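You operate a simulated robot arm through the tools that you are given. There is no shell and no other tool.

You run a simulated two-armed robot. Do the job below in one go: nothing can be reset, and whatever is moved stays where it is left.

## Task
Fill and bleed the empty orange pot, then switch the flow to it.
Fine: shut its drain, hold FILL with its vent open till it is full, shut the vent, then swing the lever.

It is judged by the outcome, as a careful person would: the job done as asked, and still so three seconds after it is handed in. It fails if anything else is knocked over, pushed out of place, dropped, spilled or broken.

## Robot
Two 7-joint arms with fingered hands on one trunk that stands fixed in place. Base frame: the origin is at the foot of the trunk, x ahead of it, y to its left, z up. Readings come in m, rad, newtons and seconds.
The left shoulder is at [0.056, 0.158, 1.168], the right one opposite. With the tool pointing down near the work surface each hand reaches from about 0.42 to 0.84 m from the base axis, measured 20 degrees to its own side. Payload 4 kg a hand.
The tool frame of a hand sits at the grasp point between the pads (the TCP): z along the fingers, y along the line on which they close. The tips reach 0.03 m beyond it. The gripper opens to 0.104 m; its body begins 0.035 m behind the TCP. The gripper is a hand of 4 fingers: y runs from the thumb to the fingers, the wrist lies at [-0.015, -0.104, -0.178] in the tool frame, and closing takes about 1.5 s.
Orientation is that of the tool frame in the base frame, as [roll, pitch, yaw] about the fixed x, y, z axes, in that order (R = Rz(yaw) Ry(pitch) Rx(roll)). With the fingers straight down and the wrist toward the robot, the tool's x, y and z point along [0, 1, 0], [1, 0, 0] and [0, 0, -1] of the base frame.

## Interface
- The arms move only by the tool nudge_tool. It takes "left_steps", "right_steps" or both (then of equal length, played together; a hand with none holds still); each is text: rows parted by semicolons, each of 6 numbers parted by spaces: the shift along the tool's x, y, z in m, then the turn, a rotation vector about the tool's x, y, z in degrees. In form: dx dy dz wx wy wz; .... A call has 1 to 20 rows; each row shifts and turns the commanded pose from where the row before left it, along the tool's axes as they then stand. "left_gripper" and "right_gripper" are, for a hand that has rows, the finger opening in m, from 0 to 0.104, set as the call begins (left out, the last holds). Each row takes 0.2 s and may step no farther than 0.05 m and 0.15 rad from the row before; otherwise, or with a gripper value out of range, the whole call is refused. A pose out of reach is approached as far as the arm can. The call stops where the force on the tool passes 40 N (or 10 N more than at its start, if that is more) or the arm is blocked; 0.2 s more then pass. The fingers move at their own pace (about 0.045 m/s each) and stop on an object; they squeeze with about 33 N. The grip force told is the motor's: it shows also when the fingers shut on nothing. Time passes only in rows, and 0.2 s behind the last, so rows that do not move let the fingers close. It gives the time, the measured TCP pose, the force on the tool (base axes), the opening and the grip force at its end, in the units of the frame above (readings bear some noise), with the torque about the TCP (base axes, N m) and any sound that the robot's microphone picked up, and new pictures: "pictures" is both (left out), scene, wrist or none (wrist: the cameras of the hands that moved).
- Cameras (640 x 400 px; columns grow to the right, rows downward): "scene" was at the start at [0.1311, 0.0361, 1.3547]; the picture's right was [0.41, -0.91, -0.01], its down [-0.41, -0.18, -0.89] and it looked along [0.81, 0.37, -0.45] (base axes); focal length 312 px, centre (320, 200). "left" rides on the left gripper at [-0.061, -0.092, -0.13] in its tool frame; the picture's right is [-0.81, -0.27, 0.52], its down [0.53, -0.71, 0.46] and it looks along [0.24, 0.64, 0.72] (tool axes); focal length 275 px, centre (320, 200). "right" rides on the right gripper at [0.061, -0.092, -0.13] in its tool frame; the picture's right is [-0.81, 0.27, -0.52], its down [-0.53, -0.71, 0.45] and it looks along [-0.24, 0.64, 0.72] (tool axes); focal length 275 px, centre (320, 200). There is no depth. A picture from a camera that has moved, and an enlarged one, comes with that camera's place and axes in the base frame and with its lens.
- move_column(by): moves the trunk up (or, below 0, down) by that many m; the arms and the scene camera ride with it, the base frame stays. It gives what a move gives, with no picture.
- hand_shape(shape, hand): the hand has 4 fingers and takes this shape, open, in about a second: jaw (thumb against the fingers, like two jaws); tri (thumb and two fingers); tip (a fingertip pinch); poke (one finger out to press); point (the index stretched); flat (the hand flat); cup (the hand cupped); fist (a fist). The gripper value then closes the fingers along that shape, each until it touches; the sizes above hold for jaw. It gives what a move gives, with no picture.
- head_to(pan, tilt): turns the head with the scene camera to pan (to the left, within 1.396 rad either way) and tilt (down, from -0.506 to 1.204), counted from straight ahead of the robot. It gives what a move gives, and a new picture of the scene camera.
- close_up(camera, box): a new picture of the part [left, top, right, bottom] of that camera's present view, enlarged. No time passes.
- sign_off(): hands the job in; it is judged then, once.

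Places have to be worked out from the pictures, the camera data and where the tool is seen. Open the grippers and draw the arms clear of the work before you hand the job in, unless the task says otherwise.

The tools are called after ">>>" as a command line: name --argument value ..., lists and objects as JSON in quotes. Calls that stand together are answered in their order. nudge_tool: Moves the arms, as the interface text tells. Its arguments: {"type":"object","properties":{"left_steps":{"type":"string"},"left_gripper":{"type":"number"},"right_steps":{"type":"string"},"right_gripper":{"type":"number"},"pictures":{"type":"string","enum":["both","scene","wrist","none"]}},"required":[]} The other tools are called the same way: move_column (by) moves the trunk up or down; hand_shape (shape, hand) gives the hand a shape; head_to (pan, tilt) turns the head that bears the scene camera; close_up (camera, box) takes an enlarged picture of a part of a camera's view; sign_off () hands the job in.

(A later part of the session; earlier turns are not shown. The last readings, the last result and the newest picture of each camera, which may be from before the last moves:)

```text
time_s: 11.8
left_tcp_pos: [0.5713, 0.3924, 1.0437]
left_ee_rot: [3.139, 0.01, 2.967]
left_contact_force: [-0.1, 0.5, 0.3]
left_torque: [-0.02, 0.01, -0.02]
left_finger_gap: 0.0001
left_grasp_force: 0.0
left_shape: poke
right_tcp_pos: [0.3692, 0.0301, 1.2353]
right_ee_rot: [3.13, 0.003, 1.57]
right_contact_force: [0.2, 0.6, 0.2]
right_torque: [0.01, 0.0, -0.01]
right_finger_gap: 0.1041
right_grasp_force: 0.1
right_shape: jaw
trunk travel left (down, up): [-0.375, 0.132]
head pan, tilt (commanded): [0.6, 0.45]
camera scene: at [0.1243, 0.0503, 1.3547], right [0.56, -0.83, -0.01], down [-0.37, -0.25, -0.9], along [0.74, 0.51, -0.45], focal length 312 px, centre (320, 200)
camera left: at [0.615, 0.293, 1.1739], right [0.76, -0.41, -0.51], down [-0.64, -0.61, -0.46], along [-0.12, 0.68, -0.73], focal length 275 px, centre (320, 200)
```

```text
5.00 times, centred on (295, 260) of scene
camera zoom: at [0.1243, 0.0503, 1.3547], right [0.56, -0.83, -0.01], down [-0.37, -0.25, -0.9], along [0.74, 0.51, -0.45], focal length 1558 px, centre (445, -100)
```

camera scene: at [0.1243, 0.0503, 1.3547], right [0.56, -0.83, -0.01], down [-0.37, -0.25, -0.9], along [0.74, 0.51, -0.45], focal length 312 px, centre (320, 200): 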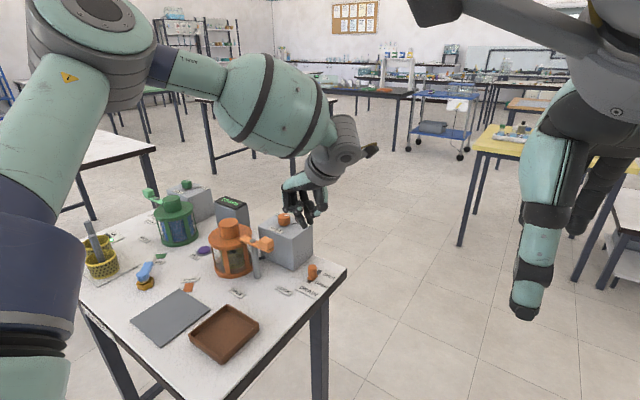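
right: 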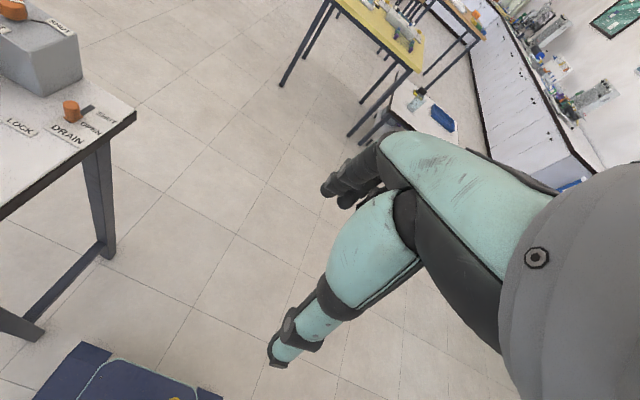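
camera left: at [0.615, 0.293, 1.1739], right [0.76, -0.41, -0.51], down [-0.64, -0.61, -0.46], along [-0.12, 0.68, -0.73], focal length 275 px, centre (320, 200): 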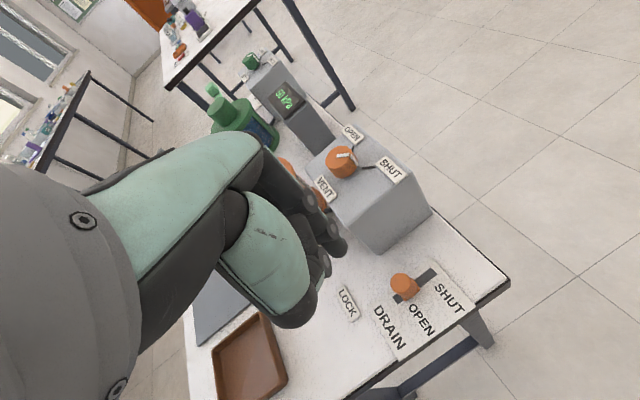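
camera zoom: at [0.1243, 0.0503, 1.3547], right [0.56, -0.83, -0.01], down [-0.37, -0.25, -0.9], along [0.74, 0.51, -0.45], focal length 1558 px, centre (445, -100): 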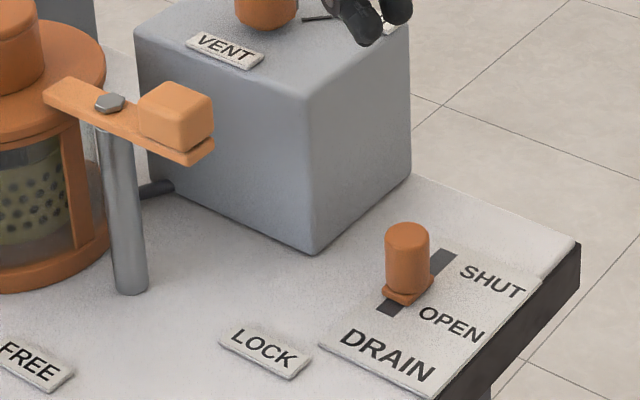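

The slide slid back partway: the finger tip had been bearing down on its base flange and dragged it when I drew back. I come in again about 1 cm higher, push to the stop, and this time I will lift straight up.

>>> nudge_tool --left_steps "0.02 -0.0035 0 0 0 0; 0 0 0.04 0 0 0; 0 0 0.04 0 0 0; 0 0 0.029 0 0 0; 0 0 0 0 0 0; -0.00886 0.00156 0 0 0 0; -0.00886 0.00156 0 0 0 0; -0.00788 0.00139 0 0 0 0; -0.00788 0.00139 0 0 0 0; 0 0 0 0 0 0" --pictures "wrist"

>>> close_up --camera "left" --box '[300, 170, 500, 295]'

>>> close_up --camera "scene" --box '[260, 220, 350, 300]'

```text
time_s: 14.0
left_tcp_pos: [0.5867, 0.3923, 0.936]
left_ee_rot: [3.138, 0.011, 2.967]
left_contact_force: [0.3, 0.2, -1.1]
left_torque: [-0.02, 0.02, 0.03]
left_finger_gap: 0.0
left_grasp_force: 0.1
left_shape: poke
right_tcp_pos: [0.3674, 0.0314, 1.2365]
right_ee_rot: [3.128, 0.0, 1.572]
right_contact_force: [1.5, -0.5, -0.1]
right_torque: [0.01, -0.03, 0.02]
right_finger_gap: 0.104
right_grasp_force: 0.0
right_shape: jaw
trunk travel left (down, up): [-0.375, 0.132]
head pan, tilt (commanded): [0.6, 0.45]
camera left: at [0.6303, 0.2917, 1.066], right [0.76, -0.41, -0.51], down [-0.64, -0.61, -0.46], along [-0.12, 0.68, -0.73], focal length 275 px, centre (320, 200)
```

left: 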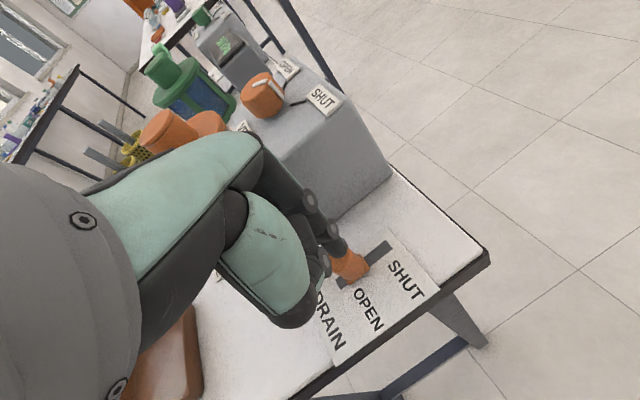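

```text
3.20 times, centred on (400, 232) of left
camera zoom: at [0.6303, 0.2917, 1.066], right [0.76, -0.41, -0.51], down [-0.64, -0.61, -0.46], along [-0.12, 0.68, -0.73], focal length 881 px, centre (64, 96)
```

zoom: 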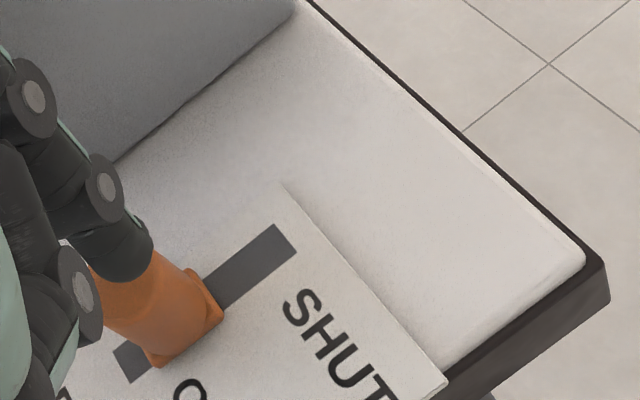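

```text
5.00 times, centred on (305, 260) of scene
camera zoom: at [0.1233, 0.0502, 1.3548], right [0.56, -0.83, -0.01], down [-0.37, -0.25, -0.9], along [0.74, 0.51, -0.45], focal length 1558 px, centre (395, -100)
```

zoom: 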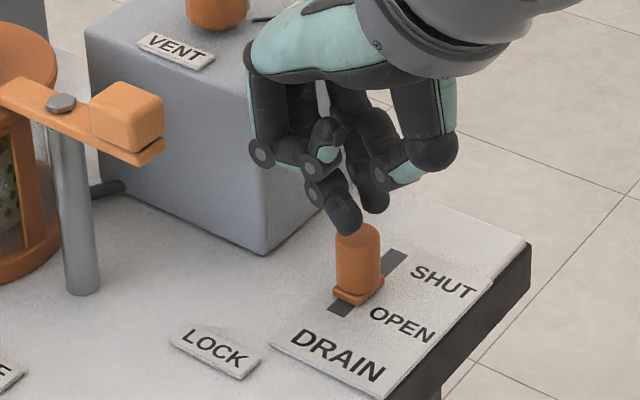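

The finger is now above the knob and passed over it, so the earlier contact was at the very top of the knob: I was too high, not too low. I lift a bit, go back behind the knob, and come in about 12 mm lower than the first time.

>>> nudge_tool --left_steps "0 0 -0.02 0 0 0; 0.0335 -0.0059 0 0 0 0; 0 0 0 0 0 0; 0 0 0.024 0 0 0; 0 0 0.018 0 0 0; 0 0 0 0 0 0" --pictures "wrist"

>>> close_up --camera "left" --box '[300, 170, 500, 295]'

>>> close_up --camera "scene" --box '[260, 220, 350, 300]'

```text
time_s: 15.4
left_tcp_pos: [0.5526, 0.3909, 0.9124]
left_ee_rot: [3.139, 0.012, 2.967]
left_contact_force: [0.5, -0.5, 0.1]
left_torque: [-0.03, -0.01, 0.02]
left_finger_gap: 0.0002
left_grasp_force: 0.1
left_shape: poke
right_tcp_pos: [0.3677, 0.0304, 1.2359]
right_ee_rot: [3.129, 0.0, 1.571]
right_contact_force: [0.3, 0.1, -0.2]
right_torque: [-0.01, 0.02, 0.03]
right_finger_gap: 0.1038
right_grasp_force: 0.1
right_shape: jaw
trunk travel left (down, up): [-0.375, 0.132]
head pan, tilt (commanded): [0.6, 0.45]
camera left: at [0.5963, 0.2917, 1.0434], right [0.76, -0.41, -0.51], down [-0.64, -0.61, -0.46], along [-0.12, 0.68, -0.73], focal length 275 px, centre (320, 200)
```

left: 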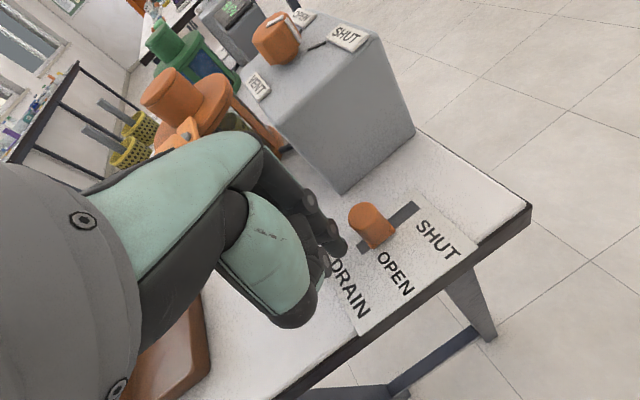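

```text
3.20 times, centred on (400, 232) of left
camera zoom: at [0.5963, 0.2917, 1.0434], right [0.76, -0.41, -0.51], down [-0.64, -0.61, -0.46], along [-0.12, 0.68, -0.73], focal length 881 px, centre (64, 96)
```

zoom: 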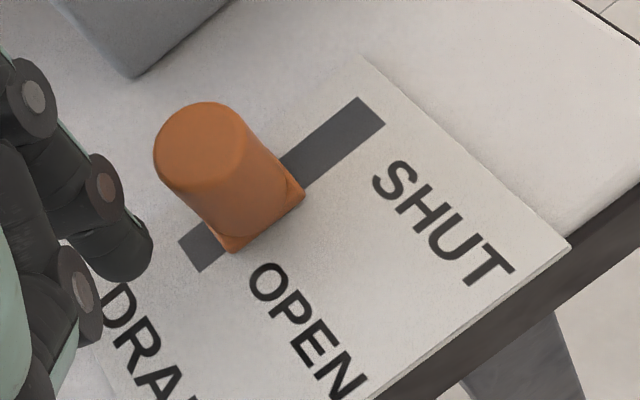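

```text
5.00 times, centred on (305, 260) of scene
camera zoom: at [0.1233, 0.0499, 1.3549], right [0.56, -0.83, -0.01], down [-0.37, -0.25, -0.9], along [0.74, 0.51, -0.45], focal length 1558 px, centre (395, -100)
```

zoom: 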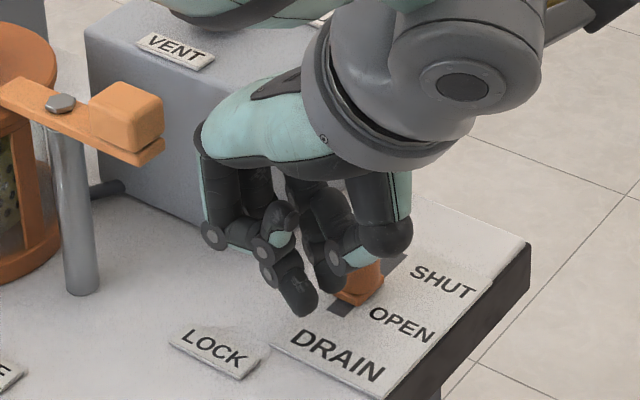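

The tip now stands beside the lower part of the knob, clear of it. I lower 4 mm more and push along +x in fine steps.

>>> nudge_tool --left_steps "0 0 0.004 0 0 0; -0.00788 0.00139 0 0 0 0; -0.00788 0.00139 0 0 0 0; -0.00591 0.00104 0 0 0 0; -0.00591 0.00104 0 0 0 0; -0.00394 0.0007 0 0 0 0; 0 0 0 0 0 0" --pictures "wrist"

>>> close_up --camera "left" --box '[300, 170, 500, 295]'

>>> close_up --camera "scene" --box '[260, 220, 350, 300]'

```text
time_s: 17.0
left_tcp_pos: [0.5836, 0.3915, 0.9093]
left_ee_rot: [3.141, 0.015, 2.968]
left_contact_force: [0.3, 0.1, 0.6]
left_torque: [-0.04, -0.01, 0.02]
left_finger_gap: 0.0
left_grasp_force: 0.0
left_shape: poke
right_tcp_pos: [0.368, 0.0298, 1.2362]
right_ee_rot: [3.13, 0.001, 1.571]
right_contact_force: [-0.5, 0.0, 0.7]
right_torque: [0.01, -0.03, 0.01]
right_finger_gap: 0.1037
right_grasp_force: 0.1
right_shape: jaw
trunk travel left (down, up): [-0.375, 0.132]
head pan, tilt (commanded): [0.6, 0.45]
camera left: at [0.6278, 0.2913, 1.0399], right [0.76, -0.41, -0.51], down [-0.64, -0.61, -0.46], along [-0.12, 0.68, -0.73], focal length 275 px, centre (320, 200)
```

left: 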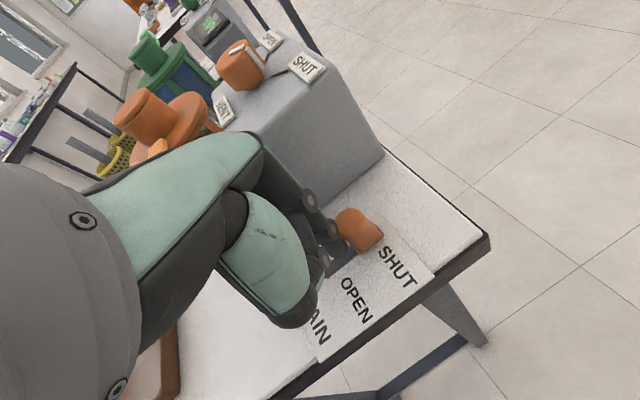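

```text
3.20 times, centred on (400, 232) of left
camera zoom: at [0.6278, 0.2913, 1.0399], right [0.76, -0.41, -0.51], down [-0.64, -0.61, -0.46], along [-0.12, 0.68, -0.73], focal length 881 px, centre (64, 96)
```

zoom: 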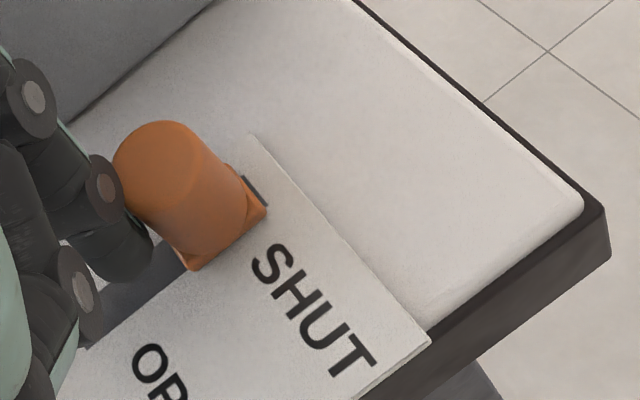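

```text
5.00 times, centred on (305, 260) of scene
camera zoom: at [0.1234, 0.0501, 1.3548], right [0.56, -0.83, -0.01], down [-0.37, -0.25, -0.9], along [0.74, 0.51, -0.45], focal length 1558 px, centre (395, -100)
```

zoom: 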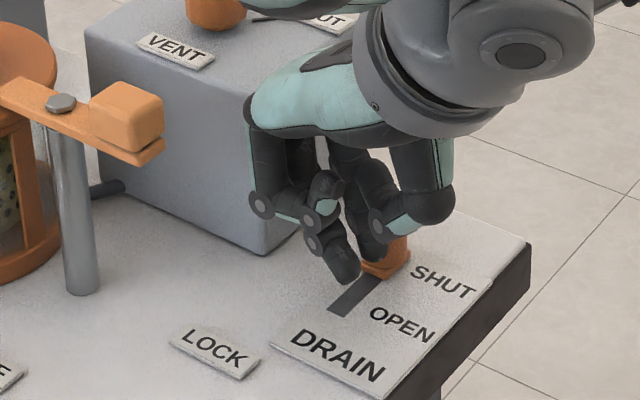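

Only a sliver of slot is left beyond the flange. I push about 5 mm more and watch the force.

>>> nudge_tool --left_steps "-0.00295 0.0005 0 0 0 0; -0.00295 0.0005 0 0 0 0; 0 0 0 0 0 0" --pictures "wrist"

>>> close_up --camera "left" --box '[300, 170, 500, 295]'

```text
time_s: 17.8
left_tcp_pos: [0.5883, 0.3909, 0.9102]
left_ee_rot: [3.14, 0.01, 2.968]
left_contact_force: [-6.9, -0.1, 0.7]
left_torque: [0.02, 0.11, 0.02]
left_finger_gap: 0.0002
left_grasp_force: 0.1
left_shape: poke
right_tcp_pos: [0.3662, 0.0304, 1.2351]
right_ee_rot: [3.13, 0.002, 1.571]
right_contact_force: [-0.4, 0.8, 0.8]
right_torque: [0.01, -0.02, -0.01]
right_finger_gap: 0.1039
right_grasp_force: 0.1
right_shape: jaw
trunk travel left (down, up): [-0.375, 0.132]
head pan, tilt (commanded): [0.6, 0.45]
camera left: at [0.6332, 0.2916, 1.0398], right [0.76, -0.41, -0.51], down [-0.64, -0.61, -0.46], along [-0.12, 0.68, -0.73], focal length 275 px, centre (320, 200)
```

left: 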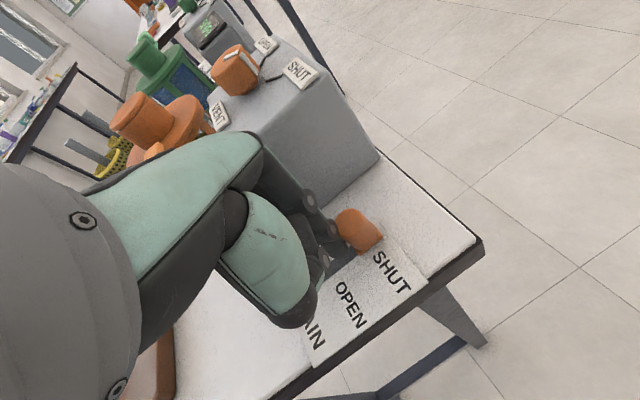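

```text
3.20 times, centred on (400, 232) of left
camera zoom: at [0.6332, 0.2916, 1.0398], right [0.76, -0.41, -0.51], down [-0.64, -0.61, -0.46], along [-0.12, 0.68, -0.73], focal length 881 px, centre (64, 96)
```

zoom: 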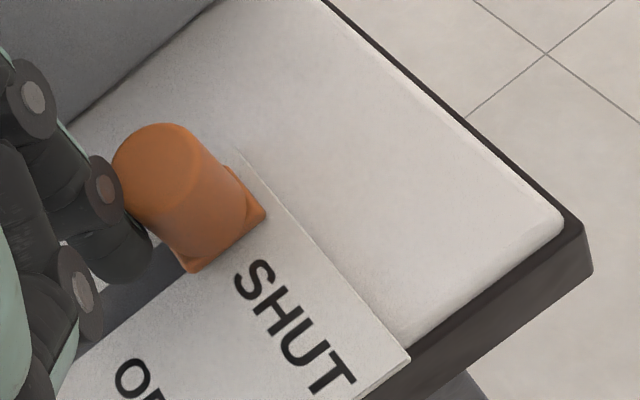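

A clean 7 N stop along -x: the slide is seated at SHUT. I ease off 3 mm, then lift straight up and check.

>>> nudge_tool --left_steps "0.006 -0.001 0 0 0 0; 0 0 -0.03 0 0 0; 0 0 -0.04 0 0 0; 0 0 -0.04 0 0 0; 0 0 -0.03 0 0 0; 0 0 0 0 0 0"

>>> close_up --camera "left" --box '[320, 190, 520, 315]'

>>> close_up --camera "scene" --box '[200, 200, 350, 300]'

```text
time_s: 19.2
left_tcp_pos: [0.5821, 0.3915, 1.0517]
left_ee_rot: [3.139, 0.012, 2.967]
left_contact_force: [0.7, -0.6, 0.6]
left_torque: [0.0, 0.0, 0.01]
left_finger_gap: 0.0
left_grasp_force: 0.0
left_shape: poke
right_tcp_pos: [0.3681, 0.03, 1.2352]
right_ee_rot: [3.129, 0.002, 1.569]
right_contact_force: [-0.4, -0.8, -0.2]
right_torque: [-0.03, 0.0, -0.01]
right_finger_gap: 0.1041
right_grasp_force: 0.1
right_shape: jaw
trunk travel left (down, up): [-0.375, 0.132]
head pan, tilt (commanded): [0.6, 0.45]
camera scene: at [0.1238, 0.0504, 1.3548], right [0.56, -0.83, -0.01], down [-0.37, -0.25, -0.9], along [0.74, 0.51, -0.45], focal length 312 px, centre (320, 200)
camera left: at [0.6263, 0.2921, 1.1819], right [0.76, -0.41, -0.51], down [-0.64, -0.61, -0.46], along [-0.12, 0.68, -0.73], focal length 275 px, centre (320, 200)
```

scene: 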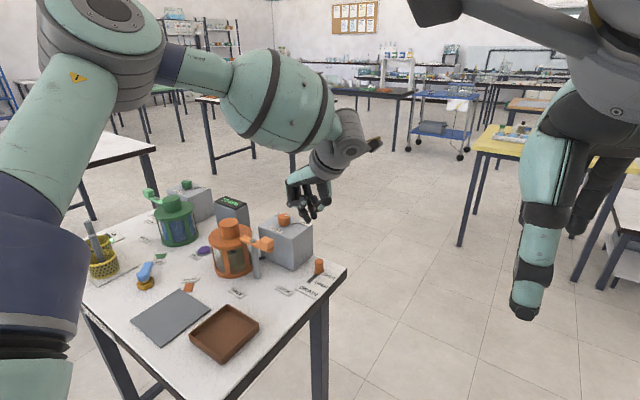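
left: 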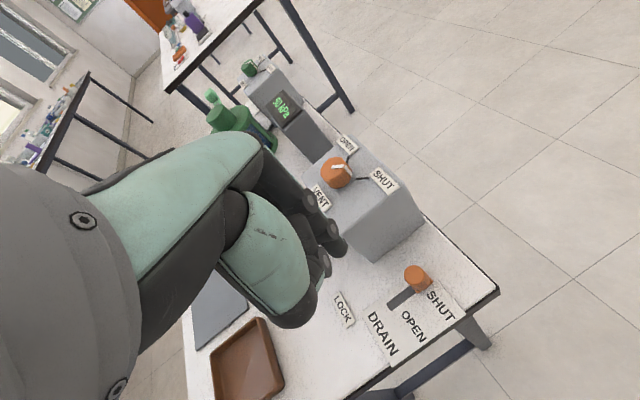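

```text
3.20 times, centred on (420, 252) of left
camera zoom: at [0.6263, 0.2921, 1.1819], right [0.76, -0.41, -0.51], down [-0.64, -0.61, -0.46], along [-0.12, 0.68, -0.73], focal length 881 px, centre (0, 32)
```

zoom: 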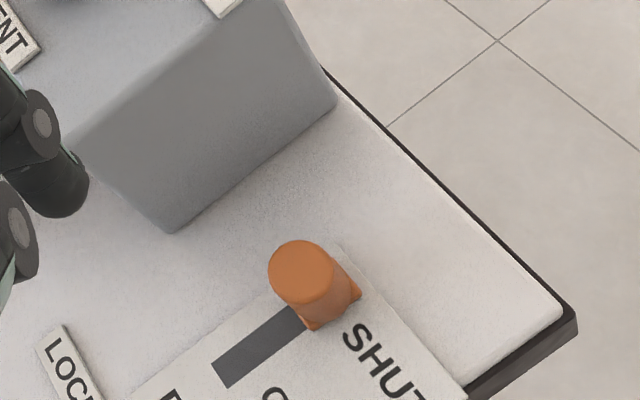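

```text
4.00 times, centred on (275, 250) of scene
camera zoom: at [0.1238, 0.0504, 1.3548], right [0.56, -0.83, -0.01], down [-0.37, -0.25, -0.9], along [0.74, 0.51, -0.45], focal length 1246 px, centre (500, 0)
```

zoom: 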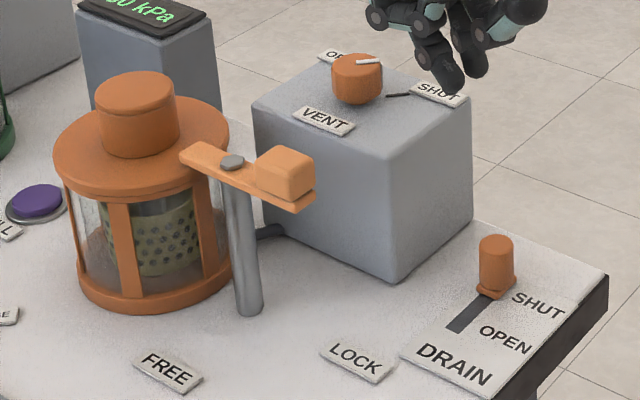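

The drain is shut now and stays so. Next is the vent knob: I zoom in with the wrist camera to locate its axis and marks.

>>> close_up --camera "left" --box '[300, 120, 420, 210]'

>>> close_up --camera "scene" --box '[260, 200, 330, 250]'

```text
4.44 times, centred on (360, 165) of left
camera zoom: at [0.6263, 0.2921, 1.1819], right [0.76, -0.41, -0.51], down [-0.64, -0.61, -0.46], along [-0.12, 0.68, -0.73], focal length 1224 px, centre (142, 356)
```

zoom: 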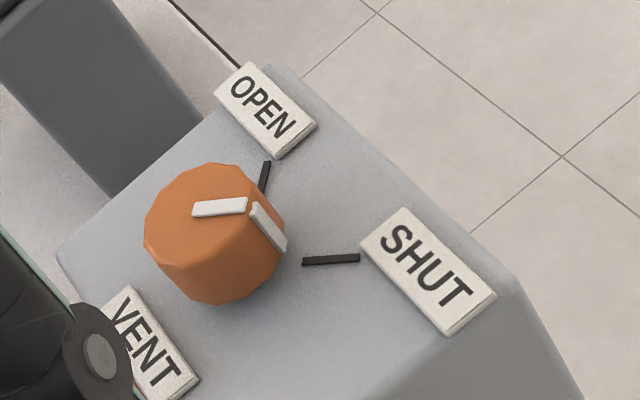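

```text
8.00 times, centred on (295, 225) of scene
camera zoom: at [0.1238, 0.0504, 1.3548], right [0.56, -0.83, -0.01], down [-0.37, -0.25, -0.9], along [0.74, 0.51, -0.45], focal length 2493 px, centre (520, 0)
```

zoom: 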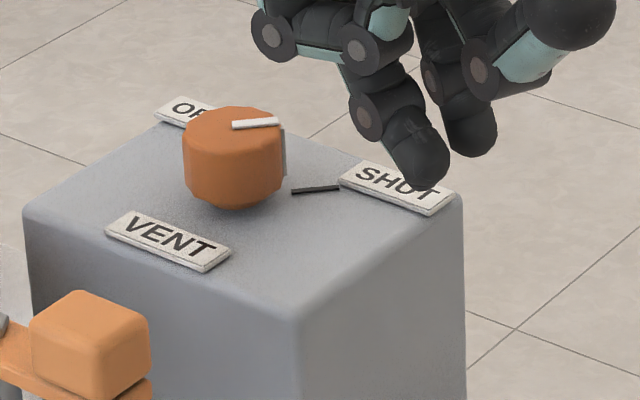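

The knob's axis is at (0.6235, 0.5016), top z 0.979, box top about 0.957, diameter 0.03; SHUT lies at about -45° and OPEN at about +45°, so it needs a 90° counter-clockwise turn. I rise, move over it, turn the hand to the start yaw (about 75°) and shape it to jaw.

>>> nudge_tool --left_steps "0 0 -0.04 0 0 0; 0 0 -0.04 0 0 0; -0.0072 0.0386 0 0 0 0; -0.0072 0.0386 0 0 0 0; -0.0072 0.0386 0 0 0 0; 0 0 0 0 0 8; 0 0 0 0 0 8; 0 0 0 0 0 8; 0 0 0 0 0 8; 0 0 0 0 0 8; 0 0 0 0 0 8; 0 0 0 0 0 8; 0 0 0 0 0 8; 0 0 0 0 0 8; 0 0 0 0 0 8; 0 0 0 0 0 8; 0 0 0 0 0 8; 0 0 0 0 0 0" --pictures "scene"

>>> hand_shape --hand "left" --shape "jaw"

```text
time_s: 23.0
left_tcp_pos: [0.623, 0.5021, 1.1305]
left_ee_rot: [3.129, -0.003, 1.29]
left_contact_force: [0.6, -0.5, -0.1]
left_torque: [-0.02, 0.01, 0.01]
left_finger_gap: 0.0002
left_grasp_force: 0.0
left_shape: poke
right_tcp_pos: [0.3672, 0.0305, 1.2356]
right_ee_rot: [3.131, 0.002, 1.57]
right_contact_force: [0.2, 0.5, 0.3]
right_torque: [-0.01, -0.02, 0.0]
right_finger_gap: 0.104
right_grasp_force: 0.2
right_shape: jaw
trunk travel left (down, up): [-0.375, 0.132]
head pan, tilt (commanded): [0.6, 0.45]
camera scene: at [0.1232, 0.05, 1.3548], right [0.56, -0.83, -0.01], down [-0.37, -0.25, -0.9], along [0.74, 0.51, -0.45], focal length 312 px, centre (320, 200)
```

scene: 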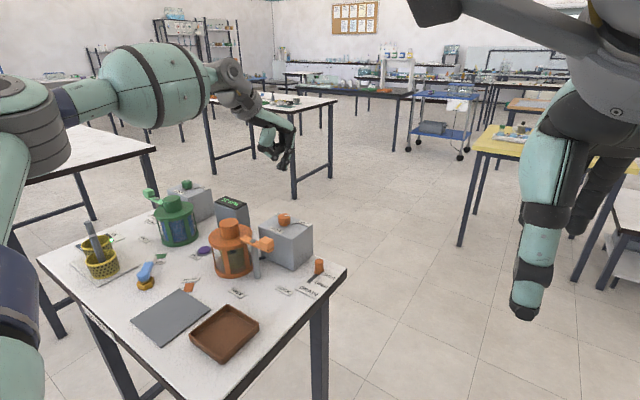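

```text
time_s: 23.9
left_tcp_pos: [0.6234, 0.5008, 1.1301]
left_ee_rot: [3.128, -0.003, 1.293]
left_contact_force: [0.4, 0.4, 0.7]
left_torque: [-0.01, 0.0, -0.01]
left_finger_gap: 0.1039
left_grasp_force: 0.1
left_shape: jaw
right_tcp_pos: [0.3674, 0.0301, 1.2354]
right_ee_rot: [3.129, 0.003, 1.569]
right_contact_force: [0.4, 0.7, 0.2]
right_torque: [0.01, 0.03, 0.02]
right_finger_gap: 0.1041
right_grasp_force: 0.0
right_shape: jaw
trunk travel left (down, up): [-0.375, 0.132]
head pan, tilt (commanded): [0.6, 0.45]
```

The hand is over the knob at yaw 74° in the jaw shape. I set the opening to 0.07 and go down to just above the knob, then look.

>>> nudge_tool --left_steps "0 0 0.03 0 0 0; 0 0 0.03 0 0 0; 0 0 0.03 0 0 0; 0 0 0 0 0 0; 0 0 0 0 0 0" --left_gripper 0.07

>>> close_up --camera "left" --box '[220, 100, 420, 380]'

>>> close_up --camera "scene" --box '[200, 130, 330, 270]'

```text
time_s: 25.1
left_tcp_pos: [0.6248, 0.5016, 1.0411]
left_ee_rot: [3.13, -0.003, 1.293]
left_contact_force: [-0.9, 1.5, 0.7]
left_torque: [0.0, 0.0, 0.01]
left_finger_gap: 0.0702
left_grasp_force: 0.0
left_shape: jaw
right_tcp_pos: [0.3687, 0.0302, 1.2369]
right_ee_rot: [3.13, 0.003, 1.569]
right_contact_force: [-0.7, -0.2, 0.7]
right_torque: [0.03, -0.06, -0.01]
right_finger_gap: 0.1039
right_grasp_force: 0.0
right_shape: jaw
trunk travel left (down, up): [-0.375, 0.132]
head pan, tilt (commanded): [0.6, 0.45]
camera scene: at [0.1234, 0.0501, 1.3548], right [0.56, -0.83, -0.01], down [-0.37, -0.25, -0.9], along [0.74, 0.51, -0.45], focal length 312 px, centre (320, 200)
camera left: at [0.5192, 0.4701, 1.1692], right [-0.48, -0.7, -0.52], down [-0.53, 0.71, -0.46], along [0.7, 0.06, -0.72], focal length 275 px, centre (320, 200)
```

scene: 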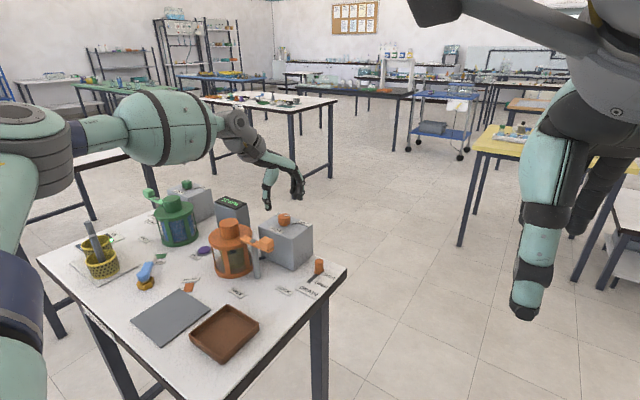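
left: 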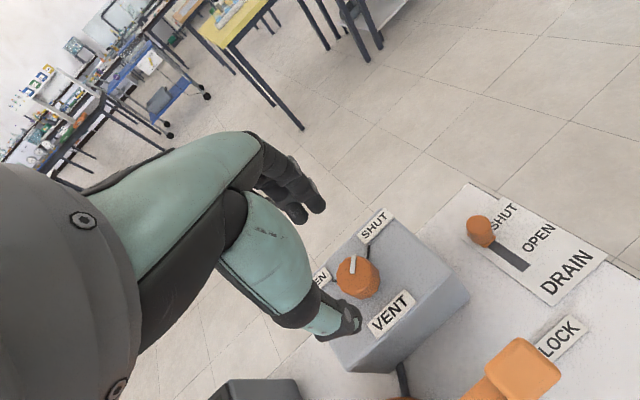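

```text
1.43 times, centred on (320, 240) of left
camera zoom: at [0.5192, 0.4701, 1.1692], right [-0.48, -0.7, -0.52], down [-0.53, 0.71, -0.46], along [0.7, 0.06, -0.72], focal length 393 px, centre (320, 143)
```

zoom: 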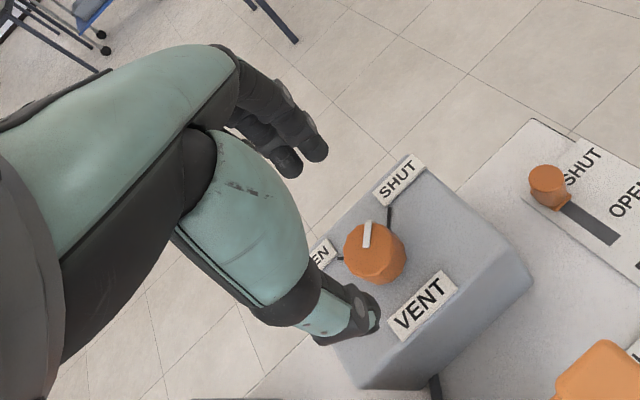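

```text
2.86 times, centred on (265, 200) of scene
camera zoom: at [0.1234, 0.0501, 1.3548], right [0.56, -0.83, -0.01], down [-0.37, -0.25, -0.9], along [0.74, 0.51, -0.45], focal length 890 px, centre (477, 200)
```

zoom: 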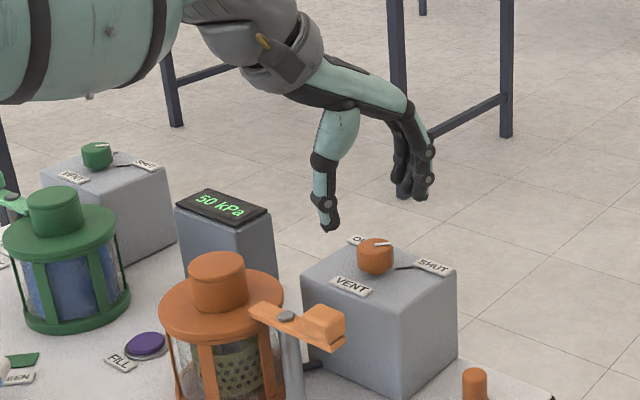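

The knob lies between thumb and fingers in both views. I go down 0.046 m so the pads flank the knob, just above the box top, and check before closing.

>>> nudge_tool --left_steps "0 0 0.025 0 0 0; 0 0 0.021 0 0 0; 0 0 0 0 0 0" --pictures "none"

>>> close_up --camera "left" --box '[220, 150, 420, 380]'

>>> close_up --camera "scene" --box '[240, 160, 330, 250]'

```text
time_s: 25.9
left_tcp_pos: [0.6266, 0.5025, 0.9938]
left_ee_rot: [3.13, -0.001, 1.291]
left_contact_force: [0.1, 0.3, 0.1]
left_torque: [0.0, 0.0, 0.0]
left_finger_gap: 0.0703
left_grasp_force: 0.0
left_shape: jaw
right_tcp_pos: [0.3681, 0.0292, 1.2353]
right_ee_rot: [3.13, 0.0, 1.572]
right_contact_force: [0.0, -0.8, -0.8]
right_torque: [0.03, 0.02, 0.0]
right_finger_gap: 0.1038
right_grasp_force: 0.1
right_shape: jaw
trunk travel left (down, up): [-0.375, 0.132]
head pan, tilt (commanded): [0.6, 0.45]
```

```text
1.74 times, centred on (320, 265) of left
camera zoom: at [0.5202, 0.4706, 1.1226], right [-0.48, -0.7, -0.52], down [-0.53, 0.71, -0.46], along [0.7, 0.06, -0.72], focal length 479 px, centre (320, 87)
```

zoom: 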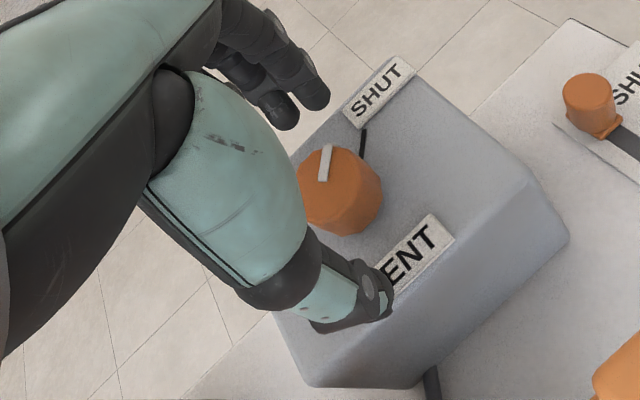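

```text
4.44 times, centred on (285, 205) of scene
camera zoom: at [0.123, 0.0499, 1.3549], right [0.56, -0.83, -0.01], down [-0.37, -0.25, -0.9], along [0.74, 0.51, -0.44], focal length 1385 px, centre (476, 178)
```

zoom: 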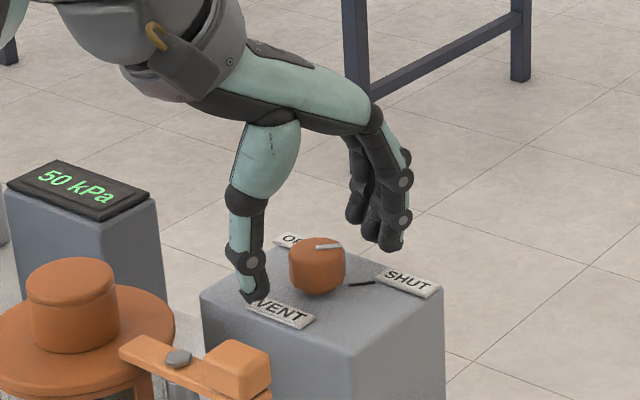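

The pads flank the knob. I shift 3 mm to centre on its axis and close on it.

>>> nudge_tool --left_steps "-0.0018 -0.0026 0 0 0 0; 0 0 0 0 0 0; 0 0 0 0 0 0; 0 0 0 0 0 0; 0 0 0 0 0 0; 0 0 0 0 0 0" --left_gripper 0.01 --pictures "none"

>>> close_up --camera "left" --box '[220, 150, 420, 380]'

>>> close_up --camera "scene" --box '[240, 160, 330, 250]'

```text
time_s: 27.3
left_tcp_pos: [0.6214, 0.5002, 0.9947]
left_ee_rot: [3.13, -0.002, 1.292]
left_contact_force: [-6.4, 0.5, -1.0]
left_torque: [0.02, 0.14, 0.02]
left_finger_gap: 0.0214
left_grasp_force: 32.3
left_shape: jaw
right_tcp_pos: [0.3675, 0.0311, 1.236]
right_ee_rot: [3.129, 0.002, 1.57]
right_contact_force: [0.3, 0.5, 0.3]
right_torque: [0.01, 0.02, 0.02]
right_finger_gap: 0.1041
right_grasp_force: 0.1
right_shape: jaw
trunk travel left (down, up): [-0.375, 0.132]
head pan, tilt (commanded): [0.6, 0.45]
```

```text
1.74 times, centred on (320, 265) of left
camera zoom: at [0.5165, 0.4698, 1.1224], right [-0.48, -0.7, -0.52], down [-0.53, 0.71, -0.46], along [0.7, 0.06, -0.72], focal length 479 px, centre (320, 87)
```

zoom: 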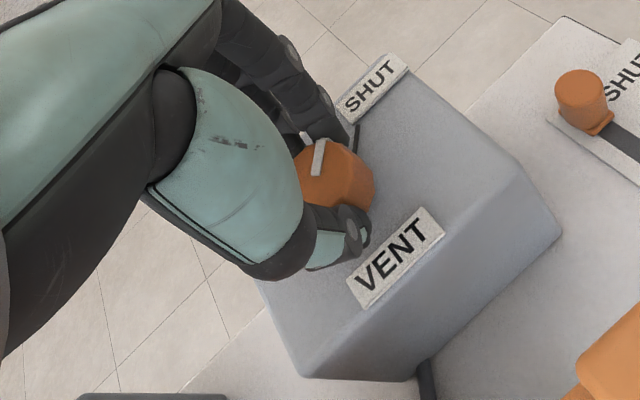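

```text
4.44 times, centred on (285, 205) of scene
camera zoom: at [0.1223, 0.0504, 1.3549], right [0.56, -0.83, -0.01], down [-0.37, -0.25, -0.9], along [0.74, 0.51, -0.44], focal length 1385 px, centre (476, 178)
```

zoom: 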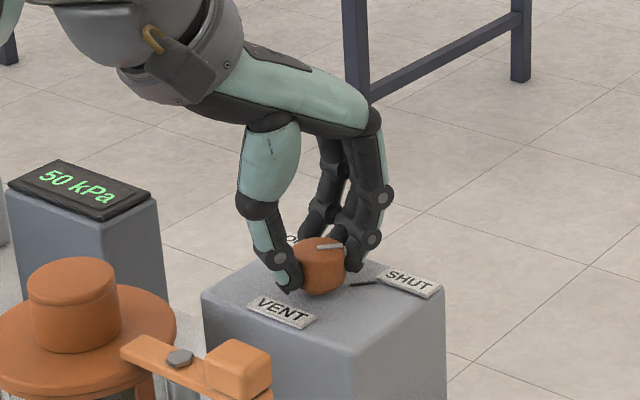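

The knob is held (gap 0.021, 32 N). I turn it counter-clockwise by 40° first and check force and pointer.

>>> nudge_tool --left_steps "0 0 0 0 0 -8; 0 0 0 0 0 -8; 0 0 0 0 0 -8; 0 0 0 0 0 -8; 0 0 0 0 0 -8; 0 0 0 0 0 0" --pictures "none"

>>> close_up --camera "left" --box '[220, 150, 420, 380]'

>>> close_up --camera "scene" --box '[240, 160, 330, 250]'

```text
time_s: 28.7
left_tcp_pos: [0.6222, 0.5001, 0.9938]
left_ee_rot: [3.13, 0.008, 1.989]
left_contact_force: [-2.2, -0.8, -3.9]
left_torque: [-0.01, -0.06, -0.04]
left_finger_gap: 0.021
left_grasp_force: 32.8
left_shape: jaw
right_tcp_pos: [0.3671, 0.0297, 1.2348]
right_ee_rot: [3.13, 0.002, 1.571]
right_contact_force: [0.0, 0.4, -0.5]
right_torque: [0.05, 0.0, 0.0]
right_finger_gap: 0.1041
right_grasp_force: 0.1
right_shape: jaw
trunk travel left (down, up): [-0.375, 0.132]
head pan, tilt (commanded): [0.6, 0.45]
```

```text
1.74 times, centred on (320, 265) of left
camera zoom: at [0.5632, 0.4088, 1.123], right [0.08, -0.85, -0.52], down [-0.86, 0.2, -0.47], along [0.5, 0.48, -0.72], focal length 479 px, centre (320, 87)
```

zoom: 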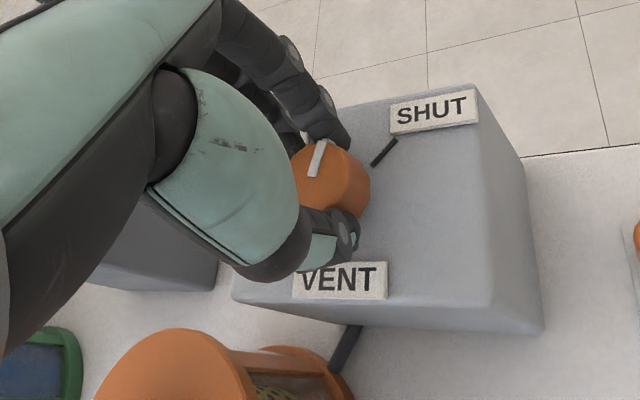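

```text
4.44 times, centred on (285, 205) of scene
camera zoom: at [0.1235, 0.0507, 1.3548], right [0.56, -0.83, -0.01], down [-0.37, -0.25, -0.9], along [0.74, 0.51, -0.45], focal length 1385 px, centre (476, 178)
```

zoom: 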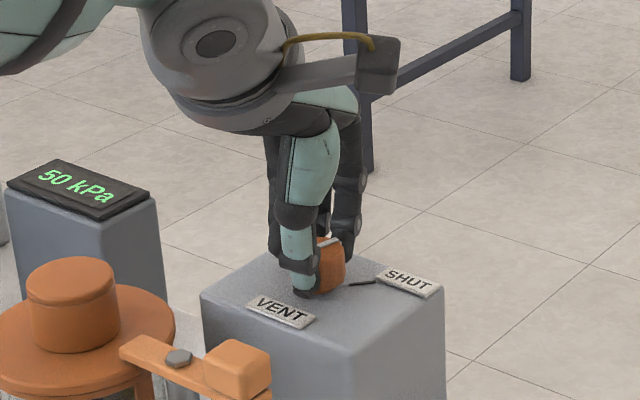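

The pointer turns with the hand at low force. I turn on through the remaining arc, to 88° in all.

>>> nudge_tool --left_steps "0 0 0 0 0 -8; 0 0 0 0 0 -8; 0 0 0 0 0 -8; 0 0 0 0 0 -8; 0 0 0 0 0 -8; 0 0 0 0 0 -8; 0 0 0 0 0 0" --pictures "scene"

>>> close_up --camera "left" --box '[220, 150, 420, 380]'

>>> close_up --camera "scene" --box '[240, 160, 330, 250]'

```text
time_s: 30.3
left_tcp_pos: [0.6236, 0.5008, 0.9943]
left_ee_rot: [3.138, 0.014, 2.829]
left_contact_force: [6.7, 3.7, 2.8]
left_torque: [0.29, -0.21, 0.0]
left_finger_gap: 0.0212
left_grasp_force: 33.0
left_shape: jaw
right_tcp_pos: [0.3675, 0.0312, 1.2353]
right_ee_rot: [3.128, 0.004, 1.571]
right_contact_force: [0.1, 0.2, 0.4]
right_torque: [0.01, 0.01, 0.01]
right_finger_gap: 0.104
right_grasp_force: 0.1
right_shape: jaw
trunk travel left (down, up): [-0.375, 0.132]
head pan, tilt (commanded): [0.6, 0.45]
camera scene: at [0.1242, 0.0509, 1.3547], right [0.56, -0.83, -0.01], down [-0.37, -0.25, -0.9], along [0.74, 0.51, -0.45], focal length 312 px, centre (320, 200)
```

scene: 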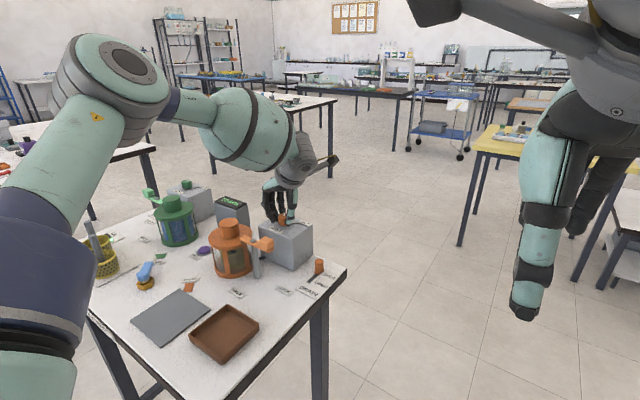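

```text
1.74 times, centred on (320, 265) of left
camera zoom: at [0.6521, 0.3962, 1.124], right [0.69, -0.51, -0.51], down [-0.72, -0.52, -0.46], along [-0.02, 0.69, -0.73], focal length 479 px, centre (320, 87)
```

zoom: 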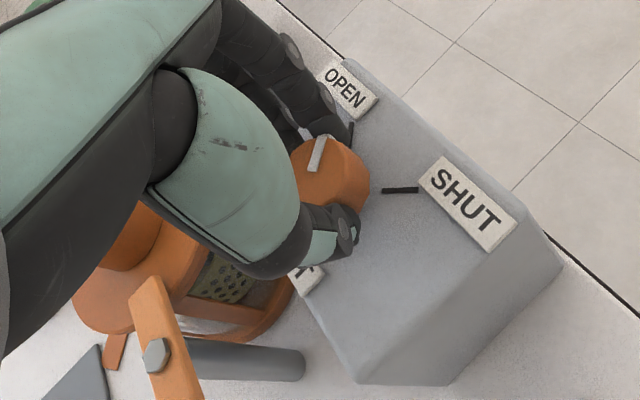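

```text
4.44 times, centred on (285, 205) of scene
camera zoom: at [0.1242, 0.0509, 1.3547], right [0.56, -0.83, -0.01], down [-0.37, -0.25, -0.9], along [0.74, 0.51, -0.45], focal length 1385 px, centre (476, 178)
```

zoom: 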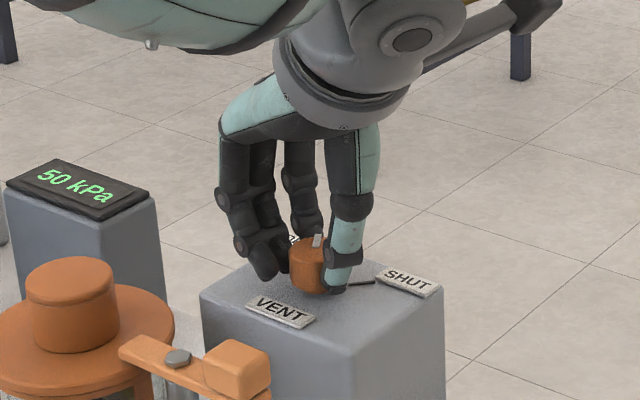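

The pointer is now nearly in line with the OPEN mark and nothing resists yet. I turn a few degrees more to bring it fully to OPEN.

>>> nudge_tool --left_steps "0 0 0 0 0 -4; 0 0 0 0 0 0" --pictures "none"

>>> close_up --camera "left" --box '[280, 180, 380, 280]'

```text
time_s: 30.9
left_tcp_pos: [0.6222, 0.5013, 0.9943]
left_ee_rot: [3.14, 0.013, 2.898]
left_contact_force: [7.6, 4.8, 3.7]
left_torque: [0.31, -0.21, 0.0]
left_finger_gap: 0.0209
left_grasp_force: 33.3
left_shape: jaw
right_tcp_pos: [0.3696, 0.0317, 1.2363]
right_ee_rot: [3.128, 0.003, 1.571]
right_contact_force: [0.4, 0.0, -0.4]
right_torque: [0.02, 0.03, -0.01]
right_finger_gap: 0.104
right_grasp_force: 0.0
right_shape: jaw
trunk travel left (down, up): [-0.375, 0.132]
head pan, tilt (commanded): [0.6, 0.45]
```

```text
4.00 times, centred on (330, 230) of left
camera zoom: at [0.6592, 0.3985, 1.124], right [0.73, -0.46, -0.51], down [-0.68, -0.56, -0.46], along [-0.07, 0.68, -0.73], focal length 1101 px, centre (280, 80)
```

zoom: 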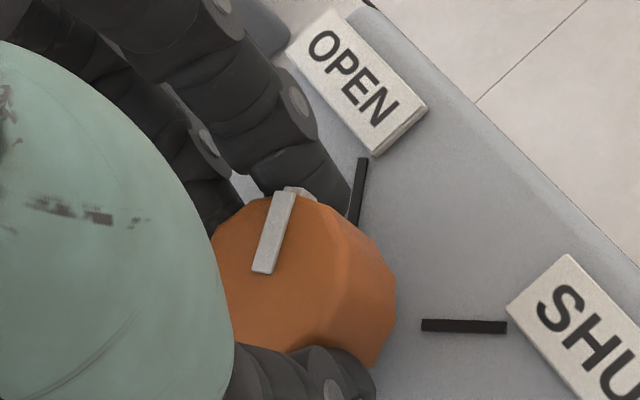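

The pointer lies within a few degrees of the OPEN mark (turned 92°). I open the fingers, let them clear, and lift straight up.

>>> nudge_tool --left_steps "0 0 0 0 0 0; 0 0 0 0 0 0; 0 0 0 0 0 0; 0 0 0 0 0 0; 0 0 -0.03 0 0 0; 0 0 -0.04 0 0 0; 0 0 -0.04 0 0 0; 0 0 -0.03 0 0 0; 0 0 0 0 0 0" --left_gripper 0.07

>>> close_up --camera "left" --box '[260, 150, 460, 290]'

>>> close_up --camera "scene" --box '[180, 180, 340, 300]'

```text
time_s: 32.9
left_tcp_pos: [0.6222, 0.4993, 1.1342]
left_ee_rot: [3.14, 0.012, 2.898]
left_contact_force: [0.6, 0.2, -1.1]
left_torque: [0.0, 0.0, 0.0]
left_finger_gap: 0.0695
left_grasp_force: 0.0
left_shape: jaw
right_tcp_pos: [0.3675, 0.0304, 1.2359]
right_ee_rot: [3.129, 0.002, 1.571]
right_contact_force: [-0.1, -0.4, 0.1]
right_torque: [0.02, 0.01, 0.0]
right_finger_gap: 0.1039
right_grasp_force: 0.0
right_shape: jaw
trunk travel left (down, up): [-0.375, 0.132]
head pan, tilt (commanded): [0.6, 0.45]
camera scene: at [0.1237, 0.0504, 1.3548], right [0.56, -0.83, -0.01], down [-0.37, -0.25, -0.9], along [0.74, 0.51, -0.45], focal length 312 px, centre (320, 200)
camera left: at [0.658, 0.3977, 1.265], right [0.73, -0.46, -0.51], down [-0.68, -0.56, -0.46], along [-0.07, 0.68, -0.73], focal length 275 px, centre (320, 200)
```

scene: 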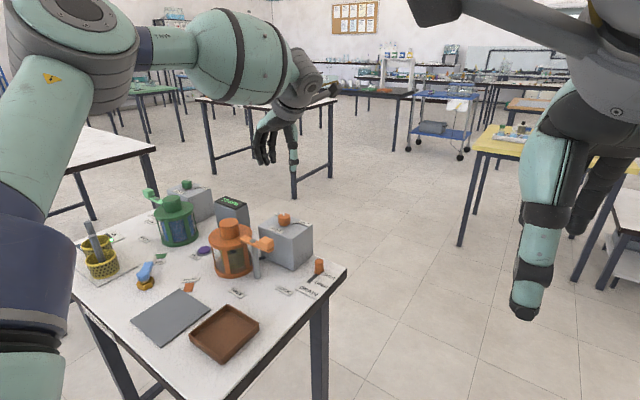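
left: 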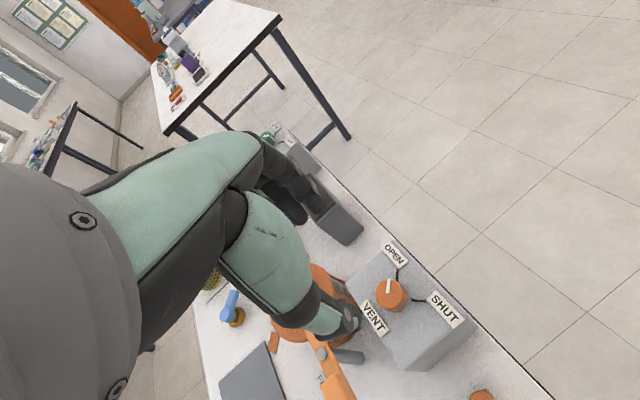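

```text
2.86 times, centred on (360, 220) of left
camera zoom: at [0.658, 0.3977, 1.265], right [0.73, -0.46, -0.51], down [-0.68, -0.56, -0.46], along [-0.07, 0.68, -0.73], focal length 786 px, centre (206, 143)
```

zoom: 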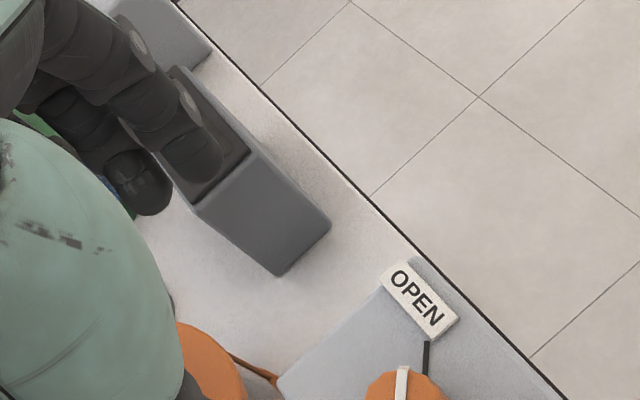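

```text
3.33 times, centred on (260, 240) of scene
camera zoom: at [0.1237, 0.0504, 1.3548], right [0.56, -0.83, -0.01], down [-0.37, -0.25, -0.9], along [0.74, 0.51, -0.45], focal length 1039 px, centre (520, 67)
```

zoom: 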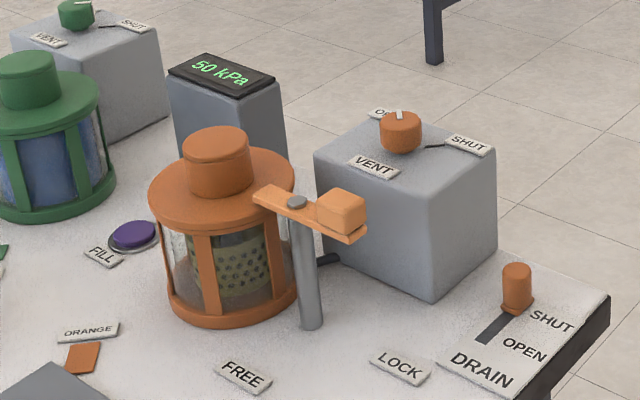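

Now I look closely to confirm that the vent pointer stands on OPEN, and locate the FILL button.

>>> close_up --camera "left" --box '[350, 230, 470, 330]'

>>> close_up --camera "scene" --box '[180, 230, 240, 275]'

>>> close_up --camera "scene" --box '[110, 190, 270, 310]'

```text
4.00 times, centred on (410, 280) of left
camera zoom: at [0.658, 0.3977, 1.265], right [0.73, -0.46, -0.51], down [-0.68, -0.56, -0.46], along [-0.07, 0.68, -0.73], focal length 1101 px, centre (-40, -120)
```

zoom: 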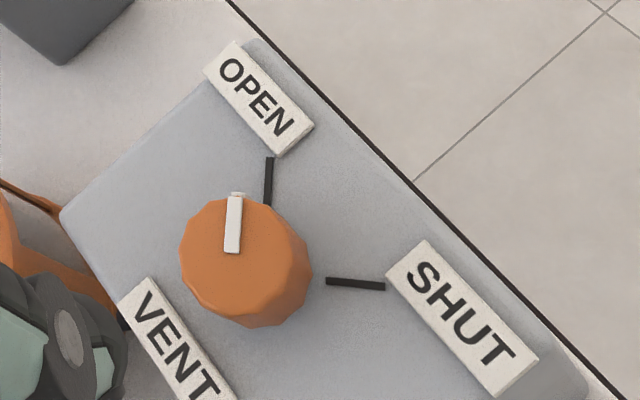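

```text
8.89 times, centred on (210, 252) of scene
camera zoom: at [0.1237, 0.0504, 1.3548], right [0.56, -0.83, -0.01], down [-0.37, -0.25, -0.9], along [0.74, 0.51, -0.45], focal length 2770 px, centre (1298, -267)
```

zoom: 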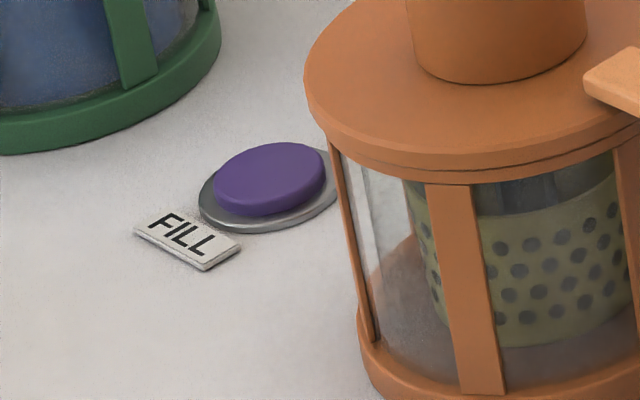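

```text
3.33 times, centred on (190, 250) of scene
camera zoom: at [0.1237, 0.0504, 1.3548], right [0.56, -0.83, -0.01], down [-0.37, -0.25, -0.9], along [0.74, 0.51, -0.45], focal length 1039 px, centre (753, 33)
```

zoom: 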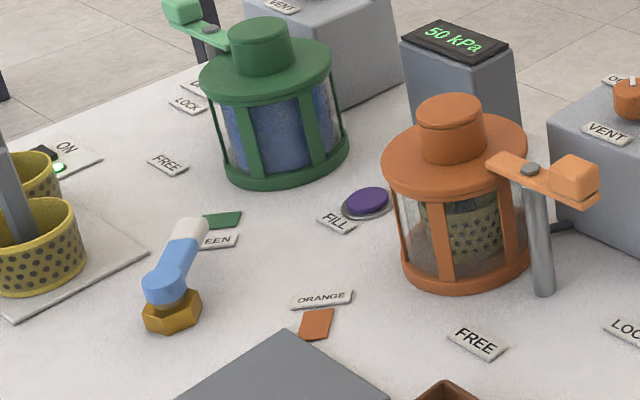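

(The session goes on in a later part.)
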